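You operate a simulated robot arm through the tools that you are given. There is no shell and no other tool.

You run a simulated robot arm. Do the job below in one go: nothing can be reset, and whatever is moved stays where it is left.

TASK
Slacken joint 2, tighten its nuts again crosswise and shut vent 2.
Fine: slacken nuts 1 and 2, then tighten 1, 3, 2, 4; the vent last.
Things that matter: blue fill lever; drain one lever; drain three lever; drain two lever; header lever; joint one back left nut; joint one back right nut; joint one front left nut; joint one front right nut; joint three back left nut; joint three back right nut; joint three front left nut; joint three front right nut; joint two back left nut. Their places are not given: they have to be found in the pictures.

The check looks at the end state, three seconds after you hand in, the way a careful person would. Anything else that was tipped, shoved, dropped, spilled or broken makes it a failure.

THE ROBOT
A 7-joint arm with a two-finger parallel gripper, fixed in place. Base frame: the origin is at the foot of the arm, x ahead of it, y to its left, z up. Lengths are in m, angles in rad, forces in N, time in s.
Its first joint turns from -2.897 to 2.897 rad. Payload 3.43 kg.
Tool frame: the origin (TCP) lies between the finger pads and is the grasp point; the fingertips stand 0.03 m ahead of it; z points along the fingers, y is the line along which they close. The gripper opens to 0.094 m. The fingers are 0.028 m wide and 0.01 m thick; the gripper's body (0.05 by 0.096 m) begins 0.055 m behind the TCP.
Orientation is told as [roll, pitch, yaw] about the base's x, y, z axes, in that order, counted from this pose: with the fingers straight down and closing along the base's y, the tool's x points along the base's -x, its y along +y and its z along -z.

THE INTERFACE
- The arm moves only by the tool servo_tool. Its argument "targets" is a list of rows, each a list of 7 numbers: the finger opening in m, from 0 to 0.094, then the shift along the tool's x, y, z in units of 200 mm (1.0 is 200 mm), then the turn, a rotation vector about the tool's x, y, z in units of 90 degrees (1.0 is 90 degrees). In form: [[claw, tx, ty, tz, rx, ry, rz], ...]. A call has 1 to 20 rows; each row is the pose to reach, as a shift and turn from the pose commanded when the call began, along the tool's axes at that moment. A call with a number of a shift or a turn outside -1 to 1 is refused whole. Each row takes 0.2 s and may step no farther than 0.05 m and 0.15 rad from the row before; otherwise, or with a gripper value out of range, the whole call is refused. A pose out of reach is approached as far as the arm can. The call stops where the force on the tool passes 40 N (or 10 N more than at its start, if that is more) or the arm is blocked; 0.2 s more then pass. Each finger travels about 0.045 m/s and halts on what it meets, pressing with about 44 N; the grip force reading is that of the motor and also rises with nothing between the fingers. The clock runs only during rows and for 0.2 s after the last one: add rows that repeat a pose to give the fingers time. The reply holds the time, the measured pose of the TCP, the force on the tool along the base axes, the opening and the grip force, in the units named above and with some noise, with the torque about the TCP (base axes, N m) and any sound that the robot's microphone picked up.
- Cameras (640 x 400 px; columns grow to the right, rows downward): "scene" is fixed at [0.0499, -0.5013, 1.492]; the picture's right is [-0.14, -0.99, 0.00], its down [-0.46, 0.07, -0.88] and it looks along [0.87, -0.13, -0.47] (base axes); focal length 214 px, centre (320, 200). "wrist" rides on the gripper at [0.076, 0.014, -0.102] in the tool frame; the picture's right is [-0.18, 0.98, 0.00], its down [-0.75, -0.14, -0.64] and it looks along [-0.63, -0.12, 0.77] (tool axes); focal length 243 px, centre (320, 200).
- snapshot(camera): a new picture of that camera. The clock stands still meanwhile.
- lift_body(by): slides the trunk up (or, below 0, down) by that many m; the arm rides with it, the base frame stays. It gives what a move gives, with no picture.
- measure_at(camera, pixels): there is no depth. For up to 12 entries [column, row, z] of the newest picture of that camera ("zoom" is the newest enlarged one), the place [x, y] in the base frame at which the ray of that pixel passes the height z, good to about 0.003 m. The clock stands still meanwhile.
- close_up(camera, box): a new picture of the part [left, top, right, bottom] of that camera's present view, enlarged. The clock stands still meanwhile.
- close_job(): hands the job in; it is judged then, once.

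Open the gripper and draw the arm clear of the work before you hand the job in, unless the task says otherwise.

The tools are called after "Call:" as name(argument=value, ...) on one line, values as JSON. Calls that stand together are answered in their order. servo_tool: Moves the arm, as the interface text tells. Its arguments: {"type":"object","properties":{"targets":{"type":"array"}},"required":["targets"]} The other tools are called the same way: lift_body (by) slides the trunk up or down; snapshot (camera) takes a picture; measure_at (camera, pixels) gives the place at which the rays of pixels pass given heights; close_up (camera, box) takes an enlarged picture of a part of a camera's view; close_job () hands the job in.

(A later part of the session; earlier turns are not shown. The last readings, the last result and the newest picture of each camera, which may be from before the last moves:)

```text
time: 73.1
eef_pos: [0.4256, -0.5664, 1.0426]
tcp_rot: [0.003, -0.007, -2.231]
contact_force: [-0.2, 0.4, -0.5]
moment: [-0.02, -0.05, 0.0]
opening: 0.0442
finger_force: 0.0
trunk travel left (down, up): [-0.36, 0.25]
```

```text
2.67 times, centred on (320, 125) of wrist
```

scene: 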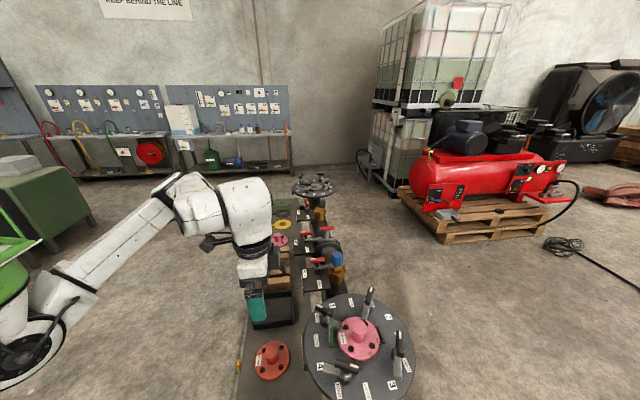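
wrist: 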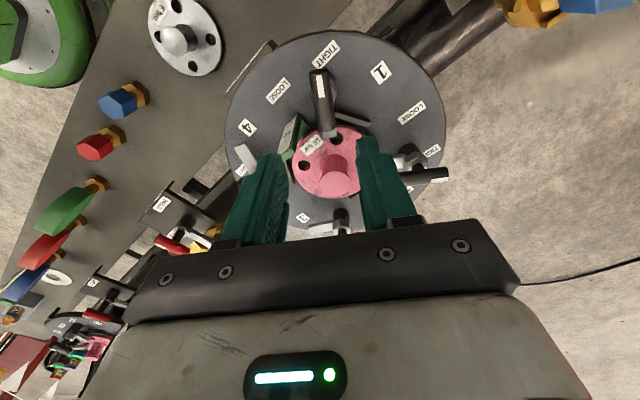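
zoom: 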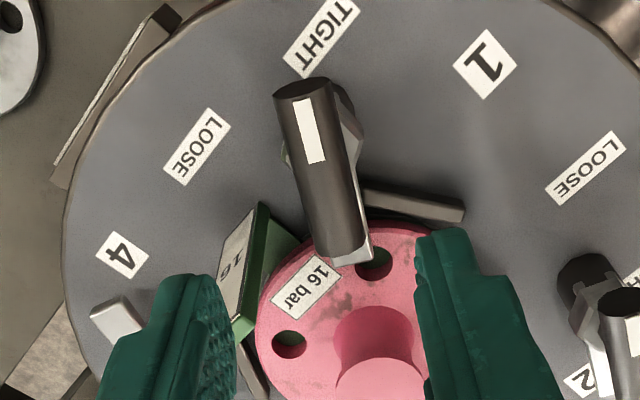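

Nut 1 is TIGHT again (arm on the flange). Now nut 3 near (0.312,-0.731): I travel over the flange at z≈1.04 while turning the hand.

Call:
servo_tool(targets=[[0.044, -0.198, 0.011, 0, 0, 0, -0.09], [0.044, -0.396, 0.023, 0, 0, 0, -0.18], [0.044, -0.594, 0.034, 0, 0, 0, -0.27], [0.044, -0.792, 0.046, 0, 0, 0, -0.36], [0.044, -0.99, 0.057, 0, 0, 0, -0.45], [0.044, -0.99, 0.057, 0, 0, 0, -0.54], [0.044, -0.99, 0.057, 0, 0, 0, -0.63], [0.044, -0.99, 0.057, 0, 0, 0, -0.72], [0.044, -0.99, 0.057, 0, 0, 0, -0.81], [0.044, -0.99, 0.057, 0, 0, 0, -0.9], [0.044, -0.99, 0.057, 0, 0, 0, -0.99]])

Call:
servo_tool(targets=[[0.044, 0, 0, 0, 0, 0, -0.09], [0.044, 0, 0, 0, 0, 0, -0.18], [0.044, 0, 0, 0, 0, 0, -0.18]])

Call:
close_up(camera="wrist", box=[260, 60, 380, 150])

```text
time: 75.5
eef_pos: [0.3181, -0.7076, 1.0335]
tcp_rot: [-0.003, -0.006, -0.691]
contact_force: [-0.1, 0.5, 0.1]
moment: [-0.01, -0.03, 0.02]
opening: 0.0441
finger_force: 0.1
out of reach, approached as far as the arm can: row 5, 6, 7, 8, 9, 10, 11
trunk travel left (down, up): [-0.36, 0.25]
```

```text
time: 76.3
eef_pos: [0.3163, -0.7067, 1.0346]
tcp_rot: [-0.006, -0.002, -0.391]
contact_force: [0.5, 0.0, 0.6]
moment: [-0.01, -0.02, 0.05]
opening: 0.044
finger_force: 0.1
trunk travel left (down, up): [-0.36, 0.25]
```

```text
4.44 times, centred on (320, 105) of wrist
```

zoom: 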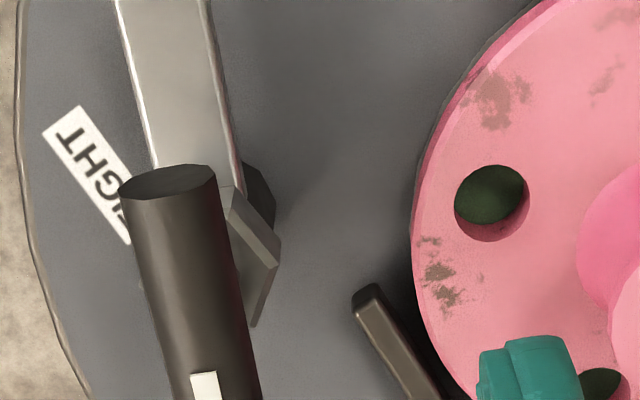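

The arm is again at its reach limit ~2.4 cm short of nut 3. I lean the hand 0.13 rad so the fingers point outward (-y), which gains reach, then shift outward.

Call:
servo_tool(targets=[[0.044, 0, 0, 0, 0.038, -0.016, 0], [0.044, 0, 0, 0, 0.0765, -0.0315, 0], [0.044, 0, 0, 0, 0.0765, -0.0315, 0]])

```text
time: 77.1
eef_pos: [0.3172, -0.7078, 1.0333]
tcp_rot: [-0.127, -0.049, -0.389]
contact_force: [0.0, -0.3, -0.1]
moment: [0.0, -0.01, 0.0]
opening: 0.044
finger_force: 0.0
trunk travel left (down, up): [-0.36, 0.25]
```

Lean reached with the fingers' axis at (-0.00,-0.14,-0.99). Now I shift the TCP to (0.312,-0.731) and look.

Call:
servo_tool(targets=[[0.044, -0.0203, -0.118, 0.016, 0, 0, 0], [0.044, -0.0203, -0.118, 0.016, 0, 0, 0]])

Call:
close_up(camera="wrist", box=[250, 50, 390, 160])

Call:
close_up(camera="scene", box=[300, 250, 460, 390])

```text
time: 77.7
eef_pos: [0.3109, -0.7313, 1.0333]
tcp_rot: [-0.128, -0.053, -0.388]
contact_force: [-0.6, -0.8, 0.5]
moment: [0.0, -0.01, 0.02]
opening: 0.044
finger_force: 0.0
trunk travel left (down, up): [-0.36, 0.25]
```

```text
3.64 times, centred on (320, 105) of wrist
```

zoom: 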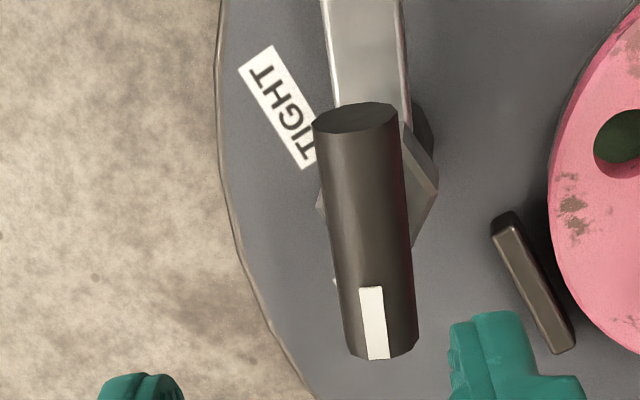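

```text
2.86 times, centred on (380, 320) of scene
```

zoom: 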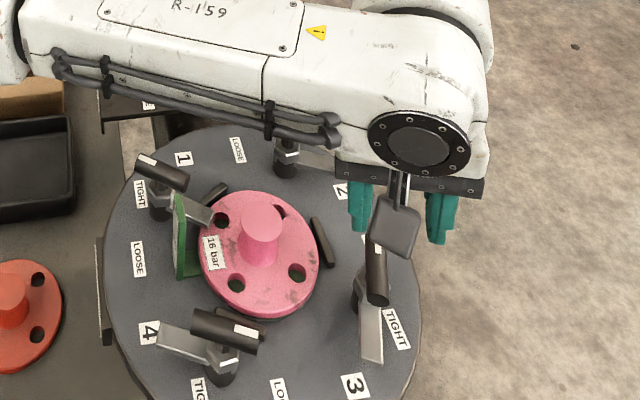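

Nut 3's bar is seen at (332,113). I measure its place through the tilted camera.

Call:
measure_at(camera="wrist", pixels=[[332.4, 113.2, 0.94], [329.6, 82.5, 0.94], [337.9, 144.8, 0.94], [333, 104, 0.92]])

```text
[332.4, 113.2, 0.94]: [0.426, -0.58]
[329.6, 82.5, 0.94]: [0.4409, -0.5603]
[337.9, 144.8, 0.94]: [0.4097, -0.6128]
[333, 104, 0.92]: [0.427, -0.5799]
```

That used an older picture. I take a fresh wrist snapshot and close-up to measure on.

Call:
close_up(camera="wrist", box=[250, 50, 390, 160])

Call:
measure_at(camera="zoom", pixels=[[365, 230, 0.94], [355, 118, 0.94], [385, 345, 0.94], [376, 190, 0.92]])

```text
3.64 times, centred on (320, 105) of wrist
```

zoom: 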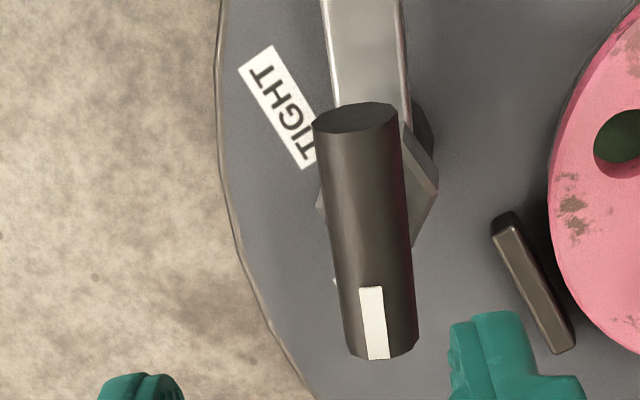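

```text
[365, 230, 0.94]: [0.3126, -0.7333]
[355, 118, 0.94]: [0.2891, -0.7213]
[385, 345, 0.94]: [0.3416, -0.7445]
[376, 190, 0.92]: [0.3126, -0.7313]
```

Bar centre (0.313,-0.733), direction -24°: fits. I descend vertically to z≈0.9625.

Call:
servo_tool(targets=[[0.044, 0.002, 0.0145, 0.117, 0, 0, 0.018], [0.044, 0.0045, 0.029, 0.234, 0, 0, 0.018], [0.044, 0.007, 0.0437, 0.3515, 0, 0, 0.018], [0.044, 0.007, 0.0437, 0.3515, 0, 0, 0.018]])

Call:
close_up(camera="wrist", box=[220, 60, 420, 240])

```text
time: 78.7
eef_pos: [0.3134, -0.7341, 0.9642]
tcp_rot: [-0.126, -0.055, -0.415]
contact_force: [0.4, 0.3, -0.7]
moment: [-0.02, -0.02, -0.01]
opening: 0.0441
finger_force: 0.0
trunk travel left (down, up): [-0.36, 0.25]
```

```text
2.22 times, centred on (320, 150) of wrist
```

zoom: 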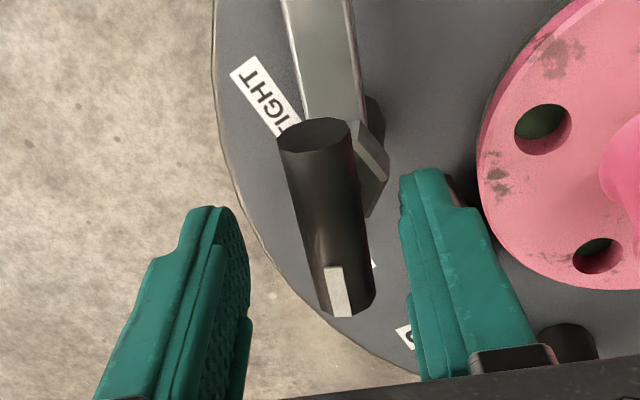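

The bar lies between the fingers, slightly right. I shift 2 mm and close.

Call:
servo_tool(targets=[[0.03, 0, 0.01, 0.005, 0, 0, 0], [0.015, 0, 0.01, 0.005, 0, 0, 0], [0.0, 0, 0.01, 0.005, 0, 0, 0], [0.0, 0, 0.01, 0.005, 0, 0, 0]])

```text
time: 79.7
eef_pos: [0.3162, -0.7307, 0.9618]
tcp_rot: [-0.126, -0.053, -0.415]
contact_force: [0.9, 9.0, -0.7]
moment: [0.24, 0.08, -0.03]
opening: 0.0176
finger_force: 45.5
trunk travel left (down, up): [-0.36, 0.25]
```

Gripped at 17.6 mm, 9 N sideways. I turn nut 3 clockwise in steps.

Call:
servo_tool(targets=[[0.0, 0, 0.004, 0, 0, 0, 0.05], [0.0, 0, 0.004, 0, 0, 0, 0.1], [0.0, 0, 0.004, 0, 0, 0, 0.15], [0.0, 0, 0.004, 0, 0, 0, 0.2], [0.0, 0, 0.004, 0, 0, 0, 0.25]])

```text
time: 80.9
eef_pos: [0.3145, -0.7313, 0.9618]
tcp_rot: [-0.097, -0.099, -0.811]
contact_force: [-1.8, -7.8, 2.5]
moment: [0.71, 0.93, 0.01]
opening: 0.0178
finger_force: 44.9
trunk travel left (down, up): [-0.36, 0.25]
```

Forces low. Continue clockwise.

Call:
servo_tool(targets=[[0.0, 0, 0, 0, 0, 0, 0.05], [0.0, 0, 0, 0, 0, 0, 0.1], [0.0, 0, 0, 0, 0, 0, 0.15], [0.0, 0, 0, 0, 0, 0, 0.2], [0.0, 0, 0, 0, 0, 0, 0.25]])

```text
time: 82.1
eef_pos: [0.3146, -0.7309, 0.9609]
tcp_rot: [-0.052, -0.13, -1.204]
contact_force: [-5.2, -21.0, 5.3]
moment: [0.5, 0.58, 0.01]
opening: 0.0175
finger_force: 44.5
trunk travel left (down, up): [-0.36, 0.25]
```

21 N toward -y; I ease ~2.5 mm that way and continue.

Call:
servo_tool(targets=[[0.0, -0.011, -0.007, 0, 0, 0, 0], [0.0, -0.011, -0.007, 0, 0, 0, 0.05], [0.0, -0.011, -0.007, 0, 0, 0, 0.1], [0.0, -0.011, -0.007, 0, 0, 0, 0.15], [0.0, -0.011, -0.007, 0, 0, 0, 0.2], [0.0, -0.011, -0.007, 0, 0, 0, 0.25]])

```text
time: 83.5
eef_pos: [0.314, -0.7321, 0.962]
tcp_rot: [0.002, -0.135, -1.601]
contact_force: [-10.1, 17.9, -1.3]
moment: [0.68, 0.32, -0.05]
opening: 0.0177
finger_force: 45.1
trunk travel left (down, up): [-0.36, 0.25]
```

At yaw -92° with 20 N toward (-x,+y); I ease 2 mm that way and go on.

Call:
servo_tool(targets=[[0.0, 0.009, -0.005, 0, 0, 0, 0], [0.0, 0.009, -0.005, 0, 0, 0, 0.05], [0.0, 0.009, -0.005, 0, 0, 0, 0.1], [0.0, 0.009, -0.005, 0, 0, 0, 0.15], [0.0, 0.009, -0.005, 0, 0, 0, 0.2], [0.0, 0.009, -0.005, 0, 0, 0, 0.25]])

```text
time: 84.9
eef_pos: [0.313, -0.7295, 0.9619]
tcp_rot: [0.056, -0.128, -1.993]
contact_force: [-7.6, -3.9, -4.3]
moment: [-0.94, 0.65, -0.02]
opening: 0.0179
finger_force: 45.5
trunk travel left (down, up): [-0.36, 0.25]
```

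Yaw -114°. On to the stop, watching for torque.

Call:
servo_tool(targets=[[0.0, 0, 0, 0, 0, 0, 0.05], [0.0, 0, 0, 0, 0, 0, 0.09], [0.0, 0, 0, 0, 0, 0, 0.12], [0.0, 0, 0, 0, 0, 0, 0.14]])

```text
time: 86.0
eef_pos: [0.3207, -0.7189, 0.9573]
tcp_rot: [0.085, -0.147, -2.068]
contact_force: [-3.7, -12.4, -4.8]
moment: [-1.33, 0.7, -0.01]
opening: 0.018
finger_force: 44.9
out of reach, approached as far as the arm can: row 1, 2, 3, 4
trunk travel left (down, up): [-0.36, 0.25]
stopped in row 4: the force on the tool passed its limit at 70 N (the readings are from after the stop); the commanded pose is now the measured one
```

The wrist ran out of turn at yaw ≈ -118° and the hand slid along the bar; I open, and look at the state before regripping from the opposite yaw.

Call:
servo_tool(targets=[[0.044, 0, 0, 0, 0, 0, 0], [0.044, 0, 0, 0, 0, 0, 0], [0.044, 0, 0, 0, 0, 0, 0]])

Call:
close_up(camera="wrist", box=[200, 50, 440, 240])

Call:
close_up(camera="scene", box=[300, 250, 460, 390])

```text
time: 86.8
eef_pos: [0.3209, -0.7173, 0.9566]
tcp_rot: [0.086, -0.14, -2.068]
contact_force: [0.8, -0.3, 0.8]
moment: [0.02, 0.01, 0.0]
opening: 0.044
finger_force: 0.1
trunk travel left (down, up): [-0.36, 0.25]
```

```text
2.11 times, centred on (320, 145) of wrist
```

zoom: 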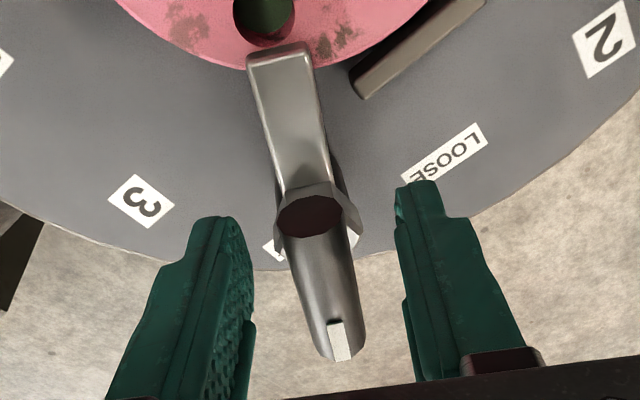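

```text
2.86 times, centred on (380, 320) of scene
```

zoom: 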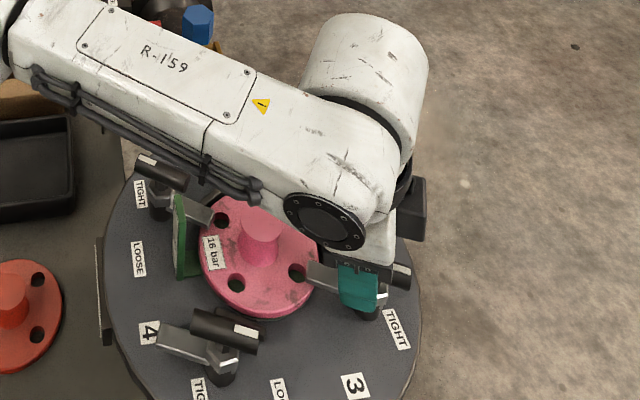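

Nut 3's arm is already over the flange, a few degrees from TIGHT. I rise and turn the hand by 180° to regrip from the other side.

Call:
servo_tool(targets=[[0.044, 0, 0, -0.15, 0, 0, 0], [0.044, 0, 0, -0.3, 0, 0, 0], [0.044, 0, 0, -0.4, 0, 0, 0], [0.044, 0, 0, -0.4, 0, 0, -0.09], [0.044, 0, 0, -0.4, 0, 0, -0.18], [0.044, 0, 0, -0.4, 0, 0, -0.27], [0.044, 0, 0, -0.4, 0, 0, -0.36], [0.044, 0, 0, -0.4, 0, 0, -0.45], [0.044, 0, 0, -0.4, 0, 0, -0.54], [0.044, 0, 0, -0.4, 0, 0, -0.63], [0.044, 0, 0, -0.4, 0, 0, -0.72], [0.044, 0, 0, -0.4, 0, 0, -0.81], [0.044, 0, 0, -0.4, 0, 0, -0.9], [0.044, 0, 0, -0.4, 0, 0, -0.99]])

Call:
servo_tool(targets=[[0.044, 0, 0, 0, 0, 0, -0.09], [0.044, 0, 0, 0, 0, 0, -0.18], [0.044, 0, 0, 0, 0, 0, -0.27], [0.044, 0, 0, 0, 0, 0, -0.36], [0.044, 0, 0, 0, 0, 0, -0.45], [0.044, 0, 0, 0, 0, 0, -0.54], [0.044, 0, 0, 0, 0, 0, -0.63], [0.044, 0, 0, 0, 0, 0, -0.72], [0.044, 0, 0, 0, 0, 0, -0.81], [0.044, 0, 0, 0, 0, 0, -0.9], [0.044, 0, 0, 0, 0, 0, -0.99]])

Call:
close_up(camera="wrist", box=[200, 30, 440, 200])

```text
time: 89.8
eef_pos: [0.3202, -0.7039, 1.037]
tcp_rot: [-0.141, -0.088, -0.498]
contact_force: [0.4, 0.3, -0.6]
moment: [-0.01, -0.01, 0.02]
opening: 0.0444
finger_force: 0.1
trunk travel left (down, up): [-0.36, 0.25]
```

```text
time: 92.2
eef_pos: [0.3222, -0.7046, 1.0368]
tcp_rot: [-0.091, 0.139, 1.045]
contact_force: [-0.2, 0.2, 0.0]
moment: [0.02, 0.04, -0.02]
opening: 0.044
finger_force: 0.2
trunk travel left (down, up): [-0.36, 0.25]
```

```text
2.35 times, centred on (320, 115) of wrist
```

zoom: 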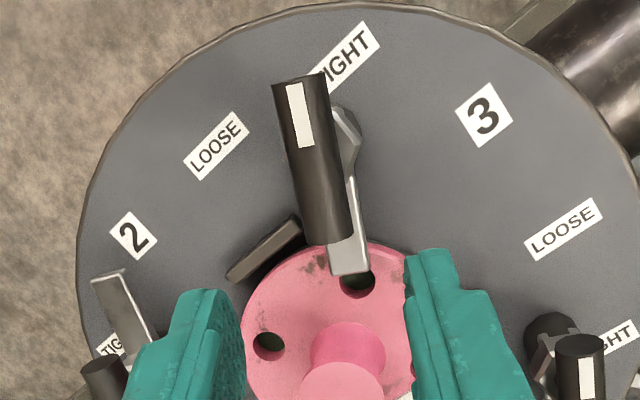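

I measure the bar of nut 3 in this enlarged view.

Call:
measure_at(camera="zoom", pixels=[[316, 158, 0.94], [301, 84, 0.94], [331, 236, 0.94], [334, 140, 0.92]])

```text
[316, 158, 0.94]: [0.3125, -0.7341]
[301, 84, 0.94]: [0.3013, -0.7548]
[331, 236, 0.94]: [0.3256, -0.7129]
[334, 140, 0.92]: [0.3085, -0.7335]
```

The bar's direction (240°) matches the hand (yaw 60°). I shift over the axis and descend vertically.

Call:
servo_tool(targets=[[0.044, 0.1405, -0.027, 0.022, 0, 0, 0], [0.044, 0.123, -0.016, 0.145, 0, 0, 0], [0.044, 0.106, -0.005, 0.268, 0, 0, 0], [0.044, 0.0884, 0.0065, 0.391, 0, 0, 0], [0.044, 0.0884, 0.0065, 0.391, 0, 0, 0]])

Call:
close_up(camera="wrist", box=[200, 50, 440, 240])

```text
time: 93.4
eef_pos: [0.3119, -0.7316, 0.9616]
tcp_rot: [-0.091, 0.139, 1.042]
contact_force: [0.8, 0.2, -0.4]
moment: [-0.04, 0.0, -0.02]
opening: 0.0439
finger_force: 0.1
trunk travel left (down, up): [-0.36, 0.25]
```

```text
2.11 times, centred on (320, 145) of wrist
```

zoom: 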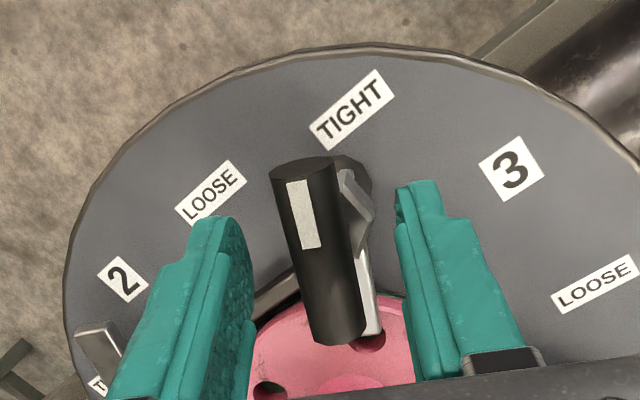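

The bar is between the fingers. I close on it.

Call:
servo_tool(targets=[[0.03, 0, 0, 0, 0, 0, 0], [0.015, 0, 0, 0, 0, 0, 0], [0.0, 0, 0, 0, 0, 0, 0], [0.0, 0, 0, 0, 0, 0, 0]])

```text
time: 94.4
eef_pos: [0.3121, -0.7335, 0.9623]
tcp_rot: [-0.09, 0.139, 1.043]
contact_force: [1.4, -2.3, -1.0]
moment: [-0.2, 0.03, -0.02]
opening: 0.0177
finger_force: 45.0
trunk travel left (down, up): [-0.36, 0.25]
```

Clean grip. I turn clockwise a few degrees until torque shows.

Call:
servo_tool(targets=[[0.0, 0, 0, 0, 0, 0, 0.025], [0.0, 0, 0, 0, 0, 0, 0.05], [0.0, 0, 0, 0, 0, 0, 0.07]])

```text
time: 95.2
eef_pos: [0.3118, -0.7318, 0.961]
tcp_rot: [-0.105, 0.129, 0.934]
contact_force: [0.7, -5.9, -2.0]
moment: [-0.76, 0.46, 1.48]
opening: 0.0177
finger_force: 44.9
trunk travel left (down, up): [-0.36, 0.25]
```

Torque 1.5 N m: the stop. I press slightly more to be sure, then release and rise.

Call:
servo_tool(targets=[[0.0, 0, 0, 0, 0, 0, 0.015], [0.0, 0, 0, 0, 0, 0, 0.02]])

Call:
servo_tool(targets=[[0.044, 0, 0, 0, 0, 0, 0], [0.044, 0, 0, 0, 0, 0, 0], [0.044, 0, 0, 0, 0, 0, 0], [0.044, 0, 0, -0.15, 0, 0, 0], [0.044, 0, 0, -0.3, 0, 0, 0], [0.044, 0, 0, -0.4, 0, 0, 0]])

Call:
close_up(camera="wrist", box=[200, 30, 440, 200])

```text
time: 95.8
eef_pos: [0.3113, -0.7311, 0.9621]
tcp_rot: [-0.11, 0.122, 0.901]
contact_force: [4.7, -9.7, -3.2]
moment: [-0.08, -0.19, 1.55]
opening: 0.0188
finger_force: 45.0
trunk travel left (down, up): [-0.36, 0.25]
```

```text
time: 97.2
eef_pos: [0.3101, -0.7195, 1.04]
tcp_rot: [-0.108, 0.127, 0.899]
contact_force: [-0.6, 0.6, -0.7]
moment: [-0.01, 0.01, 0.03]
opening: 0.0441
finger_force: 0.1
trunk travel left (down, up): [-0.36, 0.25]
```

```text
2.35 times, centred on (320, 115) of wrist
```

zoom: 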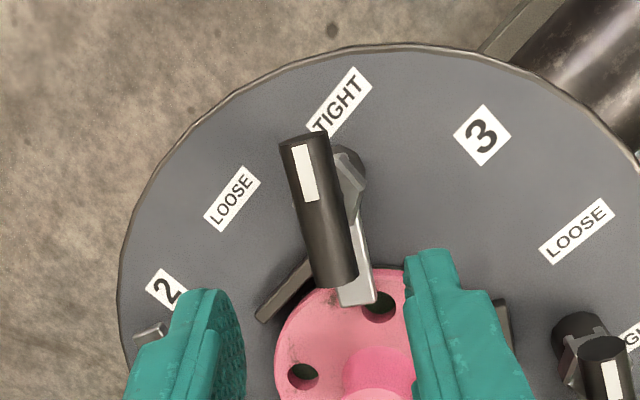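

Nut 3 is TIGHT. Next is nut 2: I move over (0.4515,-0.7065) and turn to yaw ≈ 67°.

Call:
servo_tool(targets=[[0.044, -0.12, -0.13, 0, 0, 0, -0.05], [0.044, -0.243, -0.26, 0, 0, 0, -0.1], [0.044, -0.365, -0.39, 0, 0, 0, -0.15], [0.044, -0.4865, -0.517, -0.0065, 0, 0, -0.172], [0.044, -0.4865, -0.517, -0.0065, 0, 0, -0.172]])

Call:
close_up(camera="wrist", box=[250, 50, 390, 160])

```text
time: 98.4
eef_pos: [0.4518, -0.7054, 1.0398]
tcp_rot: [-0.072, 0.15, 1.171]
contact_force: [0.4, -0.4, -0.3]
moment: [0.0, -0.02, 0.01]
opening: 0.0442
finger_force: 0.0
trunk travel left (down, up): [-0.36, 0.25]
```

```text
3.64 times, centred on (320, 105) of wrist
```

zoom: 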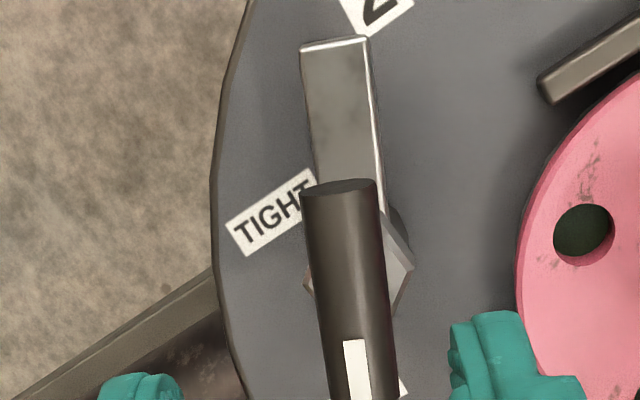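

I measure the bar and nut in this view.

Call:
measure_at(camera="zoom", pixels=[[338, 190, 0.94], [363, 398, 0.94], [350, 295, 0.94], [358, 265, 0.92]])

```text
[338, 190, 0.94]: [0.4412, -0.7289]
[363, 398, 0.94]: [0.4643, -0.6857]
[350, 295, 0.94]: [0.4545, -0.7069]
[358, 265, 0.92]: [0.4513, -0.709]
```

Bar centre ≈(0.453,-0.707). I descend vertically onto it with a 2° correction.

Call:
servo_tool(targets=[[0.044, -0.014, 0.006, 0.13, 0, 0, 0.025], [0.044, -0.032, 0.014, 0.26, 0, 0, 0.025], [0.044, -0.049, 0.0237, 0.385, 0, 0, 0.025], [0.044, -0.049, 0.0237, 0.385, 0, 0, 0.025]])

Call:
close_up(camera="wrist", box=[200, 50, 440, 240])

```text
time: 99.4
eef_pos: [0.4518, -0.7072, 0.962]
tcp_rot: [-0.078, 0.147, 1.13]
contact_force: [0.8, -0.2, -0.2]
moment: [0.0, 0.03, -0.04]
opening: 0.0442
finger_force: 0.1
trunk travel left (down, up): [-0.36, 0.25]
```

```text
2.11 times, centred on (320, 145) of wrist
```

zoom: 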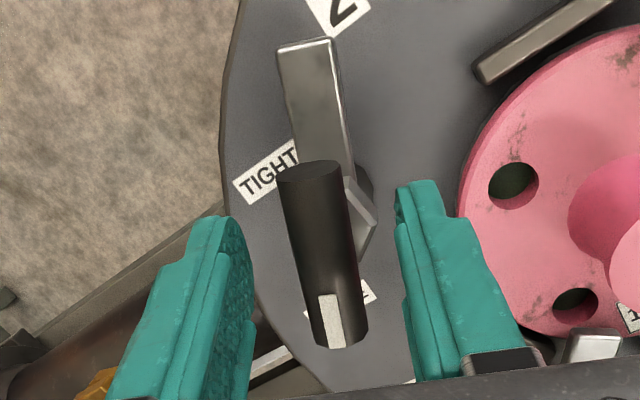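

Well centred. I close on nut 2's bar.

Call:
servo_tool(targets=[[0.03, 0, 0, 0, 0, 0, 0], [0.015, 0, 0, 0, 0, 0, 0], [0.0, 0, 0, 0, 0, 0, 0], [0.0, 0, 0, 0, 0, 0, 0]])

Call:
servo_tool(targets=[[0.0, 0, 0, 0, 0, 0, 0.05], [0.0, 0, 0, 0, 0, 0, 0.1], [0.0, 0, 0, 0, 0, 0, 0.15], [0.0, 0, 0, 0, 0, 0, 0.2], [0.0, 0, 0, 0, 0, 0, 0.25]])

```text
time: 100.4
eef_pos: [0.4499, -0.7068, 0.9616]
tcp_rot: [-0.077, 0.146, 1.131]
contact_force: [-1.4, 1.9, -0.7]
moment: [-0.03, 0.12, 0.02]
opening: 0.0179
finger_force: 44.8
trunk travel left (down, up): [-0.36, 0.25]
```

```text
time: 101.6
eef_pos: [0.4481, -0.705, 0.9625]
tcp_rot: [-0.122, 0.105, 0.733]
contact_force: [-16.7, 26.7, -7.0]
moment: [-0.22, 1.15, 0.1]
opening: 0.0177
finger_force: 45.3
trunk travel left (down, up): [-0.36, 0.25]
```

31 N toward (-x,+y); I ease ~4 mm that way and continue clockwise.

Call:
servo_tool(targets=[[0.0, -0.003, 0.018, 0, 0, 0, 0], [0.0, -0.003, 0.018, 0, 0, 0, 0.05], [0.0, -0.003, 0.018, 0, 0, 0, 0.1], [0.0, -0.003, 0.018, 0, 0, 0, 0.15], [0.0, -0.003, 0.018, 0, 0, 0, 0.2]])

```text
time: 102.8
eef_pos: [0.4485, -0.7043, 0.963]
tcp_rot: [-0.152, 0.061, 0.424]
contact_force: [-15.6, 12.1, -10.1]
moment: [-0.24, 1.51, 0.01]
opening: 0.018
finger_force: 45.2
trunk travel left (down, up): [-0.36, 0.25]
```

Ease 2.5 mm again along the force and continue.

Call:
servo_tool(targets=[[0.0, 0.006, 0.011, 0.004, 0, 0, 0], [0.0, 0.006, 0.011, 0.004, 0, 0, 0.05], [0.0, 0.006, 0.011, 0.004, 0, 0, 0.1], [0.0, 0.006, 0.011, 0.004, 0, 0, 0.15], [0.0, 0.006, 0.011, 0.004, 0, 0, 0.2], [0.0, 0.006, 0.011, 0.004, 0, 0, 0.25]])

```text
time: 104.2
eef_pos: [0.4476, -0.7029, 0.9629]
tcp_rot: [-0.166, -0.001, 0.039]
contact_force: [-9.0, 19.6, 7.1]
moment: [0.44, 1.52, 0.04]
opening: 0.0177
finger_force: 44.8
trunk travel left (down, up): [-0.36, 0.25]
```

Yaw 2°. Ease along +y and continue toward -33°.

Call:
servo_tool(targets=[[0.0, 0.005, 0.0125, 0, 0, 0, 0], [0.0, 0.005, 0.0125, 0, 0, 0, 0.05], [0.0, 0.005, 0.0125, 0, 0, 0, 0.1], [0.0, 0.005, 0.0125, 0, 0, 0, 0.15], [0.0, 0.005, 0.0125, 0, 0, 0, 0.2], [0.0, 0.005, 0.0125, 0, 0, 0, 0.25]])

```text
time: 105.6
eef_pos: [0.4483, -0.7005, 0.9618]
tcp_rot: [-0.153, -0.065, -0.349]
contact_force: [6.5, 10.6, 12.1]
moment: [0.64, 1.08, 0.07]
opening: 0.0176
finger_force: 44.9
trunk travel left (down, up): [-0.36, 0.25]
```

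Yaw -20°. On to the stop in small steps.

Call:
servo_tool(targets=[[0.0, -0.002, 0.008, 0, 0, 0, 0.03], [0.0, -0.002, 0.008, 0, 0, 0, 0.07], [0.0, -0.002, 0.008, 0, 0, 0, 0.11], [0.0, -0.002, 0.008, 0, 0, 0, 0.14]])

```text
time: 106.6
eef_pos: [0.448, -0.6993, 0.9621]
tcp_rot: [-0.135, -0.098, -0.567]
contact_force: [12.6, 0.3, 12.2]
moment: [0.64, 0.76, 0.08]
opening: 0.0177
finger_force: 44.8
trunk travel left (down, up): [-0.36, 0.25]
```

No torque at -32.5° yet. A few degrees more.

Call:
servo_tool(targets=[[0.0, -0.007, 0.003, 0, 0, 0, 0.02], [0.0, -0.007, 0.003, 0, 0, 0, 0.04], [0.0, -0.007, 0.003, 0, 0, 0, 0.055]])

```text
time: 107.4
eef_pos: [0.4475, -0.6984, 0.961]
tcp_rot: [-0.125, -0.107, -0.657]
contact_force: [5.5, 10.3, 9.0]
moment: [0.24, 0.01, 1.61]
opening: 0.0191
finger_force: 45.2
trunk travel left (down, up): [-0.36, 0.25]
```

Torque 1.6 N m: nut 2 at its TIGHT stop. I release, rise and check.

Call:
servo_tool(targets=[[0.044, 0, 0, 0, 0, 0, 0], [0.044, 0, 0, 0, 0, 0, 0], [0.044, 0, 0, 0, 0, 0, 0], [0.044, 0, 0, -0.15, 0, 0, 0], [0.044, 0, 0, -0.3, 0, 0, 0], [0.044, 0, 0, -0.4, 0, 0, 0]])

Call:
close_up(camera="wrist", box=[200, 30, 440, 200])

Call:
close_up(camera="scene", box=[280, 270, 420, 400])

```text
time: 108.8
eef_pos: [0.4469, -0.6872, 1.0395]
tcp_rot: [-0.128, -0.109, -0.655]
contact_force: [-0.3, 0.9, 0.5]
moment: [0.01, 0.01, -0.04]
opening: 0.0438
finger_force: 0.1
trunk travel left (down, up): [-0.36, 0.25]
```

```text
2.35 times, centred on (320, 115) of wrist
```

zoom: 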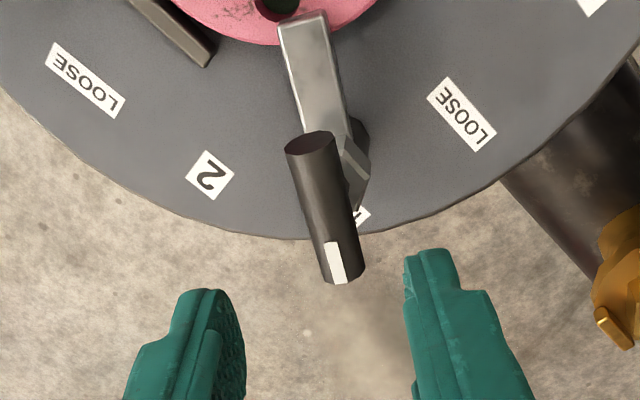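

```text
3.08 times, centred on (350, 335) of scene
```

zoom: 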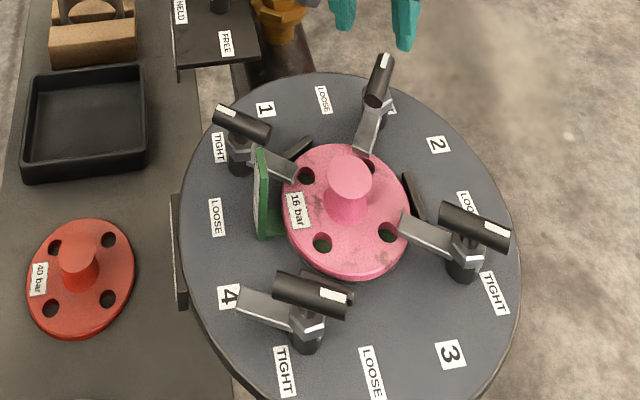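

Nuts 1, 3, 2 are TIGHT. Now nut 4 near (0.287,-0.592): I travel across at the same height and straighten the hand.

Call:
servo_tool(targets=[[0.044, 0.184, -0.024, -0.017, -0.017, 0.013, 0], [0.044, 0.368, -0.049, -0.034, -0.034, 0.026, 0], [0.044, 0.552, -0.073, -0.052, -0.05, 0.039, 0], [0.044, 0.735, -0.097, -0.069, -0.067, 0.052, 0], [0.044, 0.919, -0.1215, -0.086, -0.0838, 0.0654, 0], [0.044, 0.919, -0.1215, -0.086, -0.0838, 0.0654, 0]])

Call:
servo_tool(targets=[[0.044, 0, 0, 0, 0, 0, -0.09], [0.044, 0, 0, 0, 0, 0, -0.18], [0.044, 0, 0, 0, 0, 0, -0.27], [0.044, 0, 0, 0, 0, 0, -0.36], [0.044, 0, 0, 0, 0, 0, -0.45], [0.044, 0, 0, 0, 0, 0, -0.54], [0.044, 0, 0, 0, 0, 0, -0.63], [0.044, 0, 0, 0, 0, 0, -0.72], [0.044, 0, 0, 0, 0, 0, -0.81], [0.044, 0, 0, 0, 0, 0, -0.9], [0.044, 0, 0, 0, 0, 0, -0.99]])

Call:
servo_tool(targets=[[0.044, 0, 0, 0, 0, 0, -0.08], [0.044, 0, 0, 0, 0, 0, -0.16], [0.044, 0, 0, 0, 0, 0, -0.16]])

Call:
close_up(camera="wrist", box=[250, 50, 390, 160])

```text
time: 110.2
eef_pos: [0.2873, -0.5922, 1.0385]
tcp_rot: [0.007, -0.005, -0.662]
contact_force: [0.0, -0.2, 0.2]
moment: [-0.01, 0.03, -0.02]
opening: 0.0439
finger_force: 0.1
trunk travel left (down, up): [-0.36, 0.25]
```

```text
time: 112.6
eef_pos: [0.2888, -0.5914, 1.0405]
tcp_rot: [-0.005, -0.005, 0.898]
contact_force: [0.4, 0.3, 1.0]
moment: [0.0, -0.02, -0.02]
opening: 0.044
finger_force: 0.0
trunk travel left (down, up): [-0.36, 0.25]
```

```text
time: 113.4
eef_pos: [0.288, -0.5914, 1.0396]
tcp_rot: [-0.006, -0.004, 1.147]
contact_force: [-0.6, -0.6, -0.4]
moment: [-0.02, 0.03, 0.04]
opening: 0.0442
finger_force: 0.1
trunk travel left (down, up): [-0.36, 0.25]
```

```text
3.64 times, centred on (320, 105) of wrist
```

zoom: 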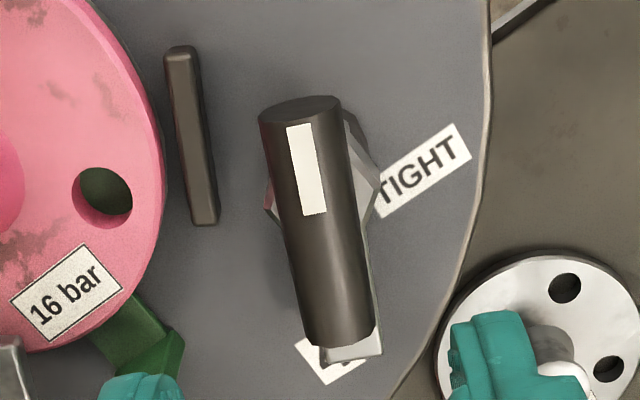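

I measure nut 4's bar and hex in this view.

Call:
measure_at(camera="zoom", pixels=[[300, 108, 0.94], [340, 330, 0.94], [320, 220, 0.94], [321, 185, 0.92]])

```text
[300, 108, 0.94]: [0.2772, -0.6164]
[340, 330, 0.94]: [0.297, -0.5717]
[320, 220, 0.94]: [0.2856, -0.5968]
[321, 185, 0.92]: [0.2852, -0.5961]
```

Bar at (0.286,-0.596), direction 246°, matching. I descend and close.

Call:
servo_tool(targets=[[0.044, 0.0205, 0.002, 0.13, 0, 0, 0], [0.044, 0.0205, 0.002, 0.26, 0, 0, 0], [0.044, 0.0205, 0.002, 0.388, 0, 0, 0], [0.044, 0.0205, 0.002, 0.388, 0, 0, 0]])

Call:
close_up(camera="wrist", box=[200, 50, 440, 240])

Call:
servo_tool(targets=[[0.03, 0, 0, 0, 0, 0, 0], [0.015, 0, 0, 0, 0, 0, 0], [0.0, 0, 0, 0, 0, 0, 0], [0.0, 0, 0, 0, 0, 0, 0]])

```text
time: 114.4
eef_pos: [0.2869, -0.5944, 0.9614]
tcp_rot: [-0.007, -0.004, 1.146]
contact_force: [1.0, 0.0, -0.1]
moment: [0.01, -0.02, -0.04]
opening: 0.0441
finger_force: 0.1
trunk travel left (down, up): [-0.36, 0.25]
```

```text
2.11 times, centred on (320, 145) of wrist
```

zoom: 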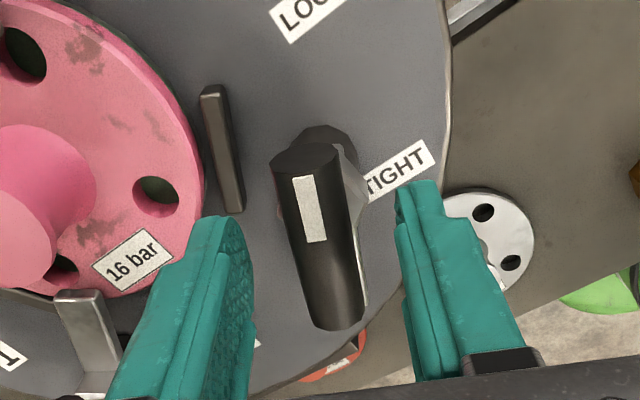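

```text
time: 115.4
eef_pos: [0.2868, -0.5946, 0.9619]
tcp_rot: [-0.009, -0.005, 1.146]
contact_force: [-4.0, 2.9, -1.1]
moment: [0.1, 0.1, 0.0]
opening: 0.0176
finger_force: 44.9
trunk travel left (down, up): [-0.36, 0.25]
```

Good grip, low force. I turn nut 4 clockwise.

Call:
servo_tool(targets=[[0.0, 0, 0, 0, 0, 0, 0.05], [0.0, 0, 0, 0, 0, 0, 0.1], [0.0, 0, 0, 0, 0, 0, 0.15], [0.0, 0, 0, 0, 0, 0, 0.2], [0.0, 0, 0, 0, 0, 0, 0.25]])

Call:
servo_tool(targets=[[0.0, 0, 0, 0, 0, 0, 0.05], [0.0, 0, 0, 0, 0, 0, 0.1], [0.0, 0, 0, 0, 0, 0, 0.15], [0.0, 0, 0, 0, 0, 0, 0.2]])

```text
time: 116.6
eef_pos: [0.2865, -0.5939, 0.9613]
tcp_rot: [-0.005, -0.009, 0.752]
contact_force: [-3.9, 8.0, -8.5]
moment: [-0.7, 1.03, 0.03]
opening: 0.0179
finger_force: 44.9
trunk travel left (down, up): [-0.36, 0.25]
```

```text
time: 117.6
eef_pos: [0.2876, -0.5937, 0.9614]
tcp_rot: [0.0, -0.009, 0.434]
contact_force: [-4.2, 15.6, -8.1]
moment: [0.05, 0.86, 0.04]
opening: 0.0179
finger_force: 44.9
trunk travel left (down, up): [-0.36, 0.25]
```

Ease 2 mm along +y and continue.

Call:
servo_tool(targets=[[0.0, -0.002, 0.01, 0, 0, 0, 0.05], [0.0, -0.002, 0.01, 0, 0, 0, 0.1], [0.0, -0.002, 0.01, 0, 0, 0, 0.15], [0.0, -0.002, 0.01, 0, 0, 0, 0.2], [0.0, -0.002, 0.01, 0, 0, 0, 0.25]])

Call:
servo_tool(targets=[[0.0, 0, 0, 0, 0, 0, 0.05], [0.0, 0, 0, 0, 0, 0, 0.1], [0.0, 0, 0, 0, 0, 0, 0.15], [0.0, 0, 0, 0, 0, 0, 0.2]])

```text
time: 118.8
eef_pos: [0.2871, -0.5934, 0.9611]
tcp_rot: [0.001, -0.01, 0.045]
contact_force: [2.7, -5.8, -11.2]
moment: [-0.16, -0.39, 0.01]
opening: 0.0178
finger_force: 45.2
trunk travel left (down, up): [-0.36, 0.25]
```

```text
time: 119.8
eef_pos: [0.2855, -0.5932, 0.9618]
tcp_rot: [0.002, -0.007, -0.272]
contact_force: [1.9, -14.3, -12.7]
moment: [-0.59, -0.96, 0.01]
opening: 0.0177
finger_force: 45.0
trunk travel left (down, up): [-0.36, 0.25]
```

Yaw -16°. I ease a bit and go on to the stop.

Call:
servo_tool(targets=[[0.0, -0.002, -0.007, 0.004, 0, 0, 0.05], [0.0, -0.002, -0.007, 0.004, 0, 0, 0.1], [0.0, -0.002, -0.007, 0.004, 0, 0, 0.15], [0.0, -0.002, -0.007, 0.004, 0, 0, 0.19]])

Call:
servo_tool(targets=[[0.0, 0, 0, 0, 0, 0, 0.02], [0.0, 0, 0, 0, 0, 0, 0.035], [0.0, 0, 0, 0, 0, 0, 0.045]])

```text
time: 120.8
eef_pos: [0.2868, -0.5939, 0.962]
tcp_rot: [0.006, -0.006, -0.568]
contact_force: [5.7, 4.3, 7.1]
moment: [-0.46, -1.11, -0.02]
opening: 0.0176
finger_force: 45.3
trunk travel left (down, up): [-0.36, 0.25]
```

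```text
time: 121.6
eef_pos: [0.2865, -0.5934, 0.9623]
tcp_rot: [0.007, -0.004, -0.636]
contact_force: [4.9, 11.7, 12.0]
moment: [0.35, 0.0, 1.58]
opening: 0.0181
finger_force: 44.4
trunk travel left (down, up): [-0.36, 0.25]
```

Torque 1.6 N m: nut 4 at its TIGHT stop. I press slightly, release, rise and check all four.

Call:
servo_tool(targets=[[0.0, 0, 0, 0, 0, 0, 0.012], [0.044, 0, 0, 0, 0, 0, 0], [0.044, 0, 0, 0, 0, 0, 0], [0.044, 0, 0, 0, 0, 0, 0], [0.044, 0, 0, -0.15, 0, 0, 0], [0.044, 0, 0, -0.3, 0, 0, 0], [0.044, 0, 0, -0.5, 0, 0, 0], [0.044, 0, 0, -0.7, 0, 0, 0]])

Call:
servo_tool(targets=[[0.044, 0, 0.2, 0, 0, 0, 0], [0.044, 0, 0.4, 0, 0, 0, 0], [0.044, 0, 0.6, 0, 0, 0, 0], [0.044, 0, 0.8, 0, 0, 0, 0]])

Call:
close_up(camera="scene", box=[280, 270, 420, 400])

Call:
snapshot(camera="wrist")

```text
time: 123.4
eef_pos: [0.2853, -0.5948, 1.103]
tcp_rot: [0.005, -0.005, -0.638]
contact_force: [0.1, 0.3, 0.2]
moment: [-0.03, 0.01, 0.01]
opening: 0.0442
finger_force: 0.1
trunk travel left (down, up): [-0.36, 0.25]
```

```text
time: 124.4
eef_pos: [0.3815, -0.4668, 1.1031]
tcp_rot: [0.003, -0.007, -0.638]
contact_force: [0.3, -0.4, -1.1]
moment: [-0.01, 0.03, -0.01]
opening: 0.0439
finger_force: 0.0
trunk travel left (down, up): [-0.36, 0.25]
```

```text
3.08 times, centred on (350, 335) of scene
```

zoom: 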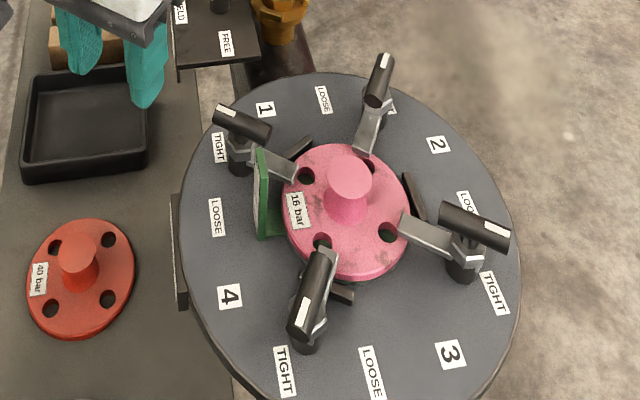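

```text
taken
```

wrist: 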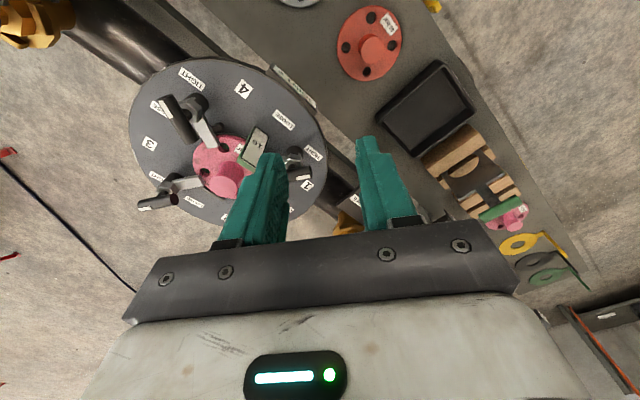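

All four nuts of joint 2 are TIGHT. Now the vent: I move toward the bench's left edge and turn the hand to yaw -90° with closed fingers.

Call:
servo_tool(targets=[[0.0, 0.006, 0.16, 0.0, 0, 0, 0.09], [0.0, 0.012, 0.33, 0.0, 0, 0, 0.18], [0.0, 0.018, 0.5, 0.1, 0, 0, 0.27], [0.0, 0.024, 0.66, 0.2, 0, 0, 0.36], [0.0, 0.03, 0.82, 0.35, 0, 0, 0.45], [0.0, 0.035, 0.97, 0.5, 0, 0, 0.54], [0.0, 0.035, 0.97, 0.5, 0, 0, 0.593]])

Call:
snapshot(camera="wrist")

Call:
snapshot(camera="scene")

```text
time: 126.0
eef_pos: [0.4904, -0.3075, 1.0028]
tcp_rot: [0.007, 0.0, -1.572]
contact_force: [-0.1, 0.0, 0.3]
moment: [-0.01, 0.01, 0.02]
opening: 0.0
finger_force: 33.1
trunk travel left (down, up): [-0.36, 0.25]
```

```text
taken
```

wrist: 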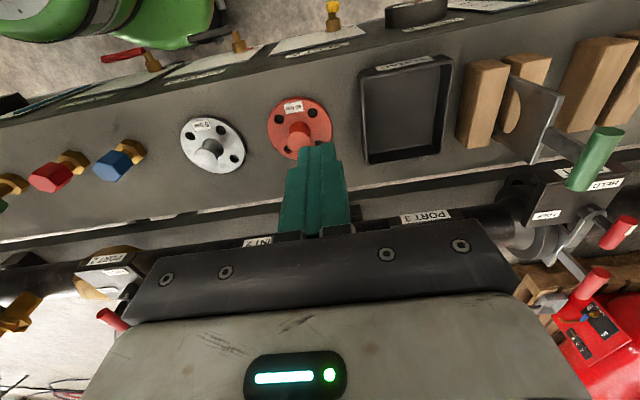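

```text
taken
```

scene: 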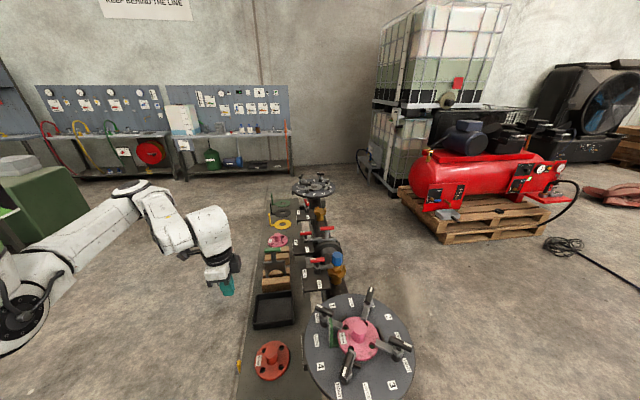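

The vent-2 lever is at (333,15) in the wrist view. I enlarge and measure it at several heights.

Call:
close_up(camera="wrist", box=[280, 0, 400, 70])

Call:
measure_at(camera="zoom", pixels=[[320, 50, 0.65], [320, 50, 0.6], [320, 50, 0.55]])

```text
5.33 times, centred on (340, 35) of wrist
```

zoom: 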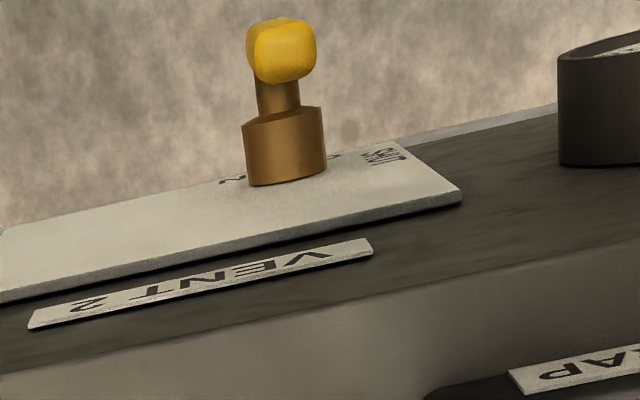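

```text
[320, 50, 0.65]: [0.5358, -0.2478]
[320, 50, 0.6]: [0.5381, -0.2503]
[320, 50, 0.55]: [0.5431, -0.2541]
```

The handle tip is near (0.535,-0.252,0.54). For a squarer view I back off to +y and go lower.

Call:
servo_tool(targets=[[0.0, 0.15, 0, 0.15, 0, 0, 0], [0.0, 0.3, 0, 0.3, 0, 0, 0], [0.0, 0.45, 0, 0.45, 0, 0, 0], [0.0, 0.6, 0, 0.6, 0, 0, 0]])

Call:
snapshot(camera="wrist")

```text
time: 127.0
eef_pos: [0.5135, -0.2818, 0.8955]
tcp_rot: [0.007, 0.001, -1.568]
contact_force: [-0.3, 0.0, 0.1]
moment: [0.02, 0.02, 0.0]
opening: 0.0
finger_force: 33.5
out of reach, approached as far as the arm can: row 1, 2, 3, 4
trunk travel left (down, up): [-0.36, 0.25]
```

```text
taken
```

wrist: 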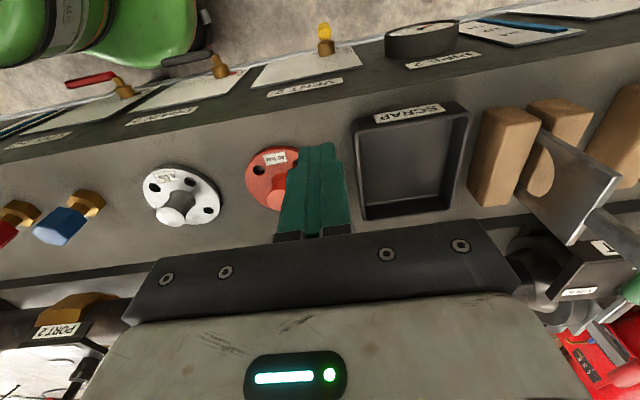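

The arm is too folded here (hand high relative to trunk). I raise the trunk by 0.25 m and lower the hand instead, to get nearer to the robot side.

Call:
lift_body(by=0.25)

Call:
servo_tool(targets=[[0.0, 0, 0, 0.2, 0, 0, 0], [0.0, 0, 0, 0.4, 0, 0, 0], [0.0, 0, 0, 0.6, 0, 0, 0], [0.0, 0, 0, 0.8, 0, 0, 0], [0.0, 0, 0, 1.0, 0, 0, 0]])

Call:
servo_tool(targets=[[0.0, 0.1, 0, 0, 0, 0, 0], [0.0, 0.2, 0, 0, 0, 0, 0], [0.0, 0.3, 0, 0, 0, 0, 0], [0.0, 0.4, 0, 0, 0, 0, 0]])

Call:
snapshot(camera="wrist")

```text
time: 129.6
eef_pos: [0.514, -0.2815, 1.1451]
tcp_rot: [0.008, 0.001, -1.568]
contact_force: [-0.4, -0.2, 0.5]
moment: [0.02, 0.01, 0.0]
opening: 0.0001
finger_force: 33.2
trunk travel left (down, up): [-0.61, 0.0]
```

```text
time: 130.8
eef_pos: [0.5166, -0.2791, 0.942]
tcp_rot: [0.008, 0.0, -1.569]
contact_force: [-1.3, -0.7, 0.0]
moment: [0.0, 0.0, -0.04]
opening: 0.0
finger_force: 32.9
trunk travel left (down, up): [-0.61, 0.0]
```

```text
time: 131.8
eef_pos: [0.515, -0.1995, 0.9461]
tcp_rot: [0.005, 0.0, -1.568]
contact_force: [-0.6, 0.0, -0.2]
moment: [-0.01, 0.0, -0.01]
opening: 0.0
finger_force: 33.4
trunk travel left (down, up): [-0.61, 0.0]
```

```text
taken
```

wrist: 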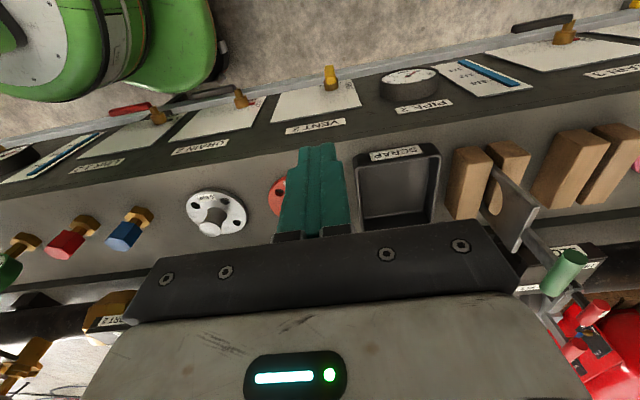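

Reachable now. I go further out (+y 0.1) and down 0.15 to view the panel squarely.

Call:
servo_tool(targets=[[0.0, 0.12, 0, 0.15, 0, 0, 0], [0.0, 0.24, 0, 0.3, 0, 0, 0], [0.0, 0.36, 0, 0.45, 0, 0, 0], [0.0, 0.5, 0, 0.6, 0, 0, 0], [0.0, 0.5, 0, 0.75, 0, 0, 0]])

Call:
snapshot(camera="wrist")

Call:
snapshot(camera="scene")

```text
time: 132.9
eef_pos: [0.546, -0.12, 0.8408]
tcp_rot: [0.007, 0.002, -1.57]
contact_force: [-0.5, 0.4, 0.7]
moment: [0.0, -0.03, -0.01]
opening: 0.0
finger_force: 33.2
out of reach, approached as far as the arm can: row 3, 4, 5
trunk travel left (down, up): [-0.61, 0.0]
```

```text
taken
```

wrist: 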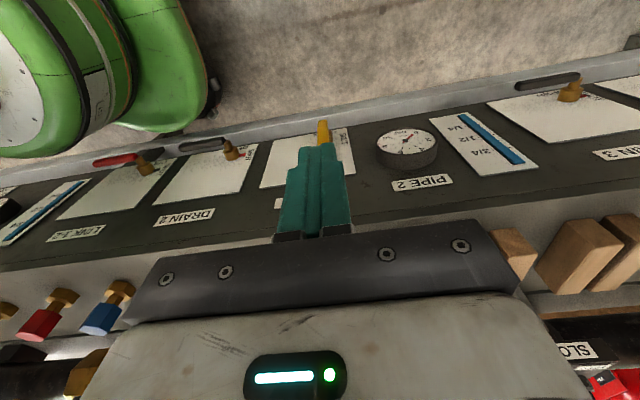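

```text
taken
```

scene: 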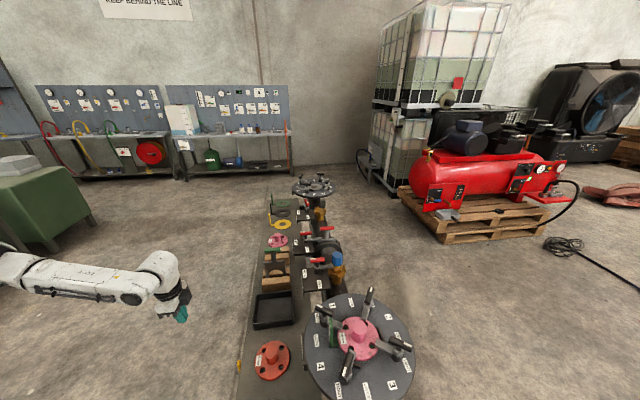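

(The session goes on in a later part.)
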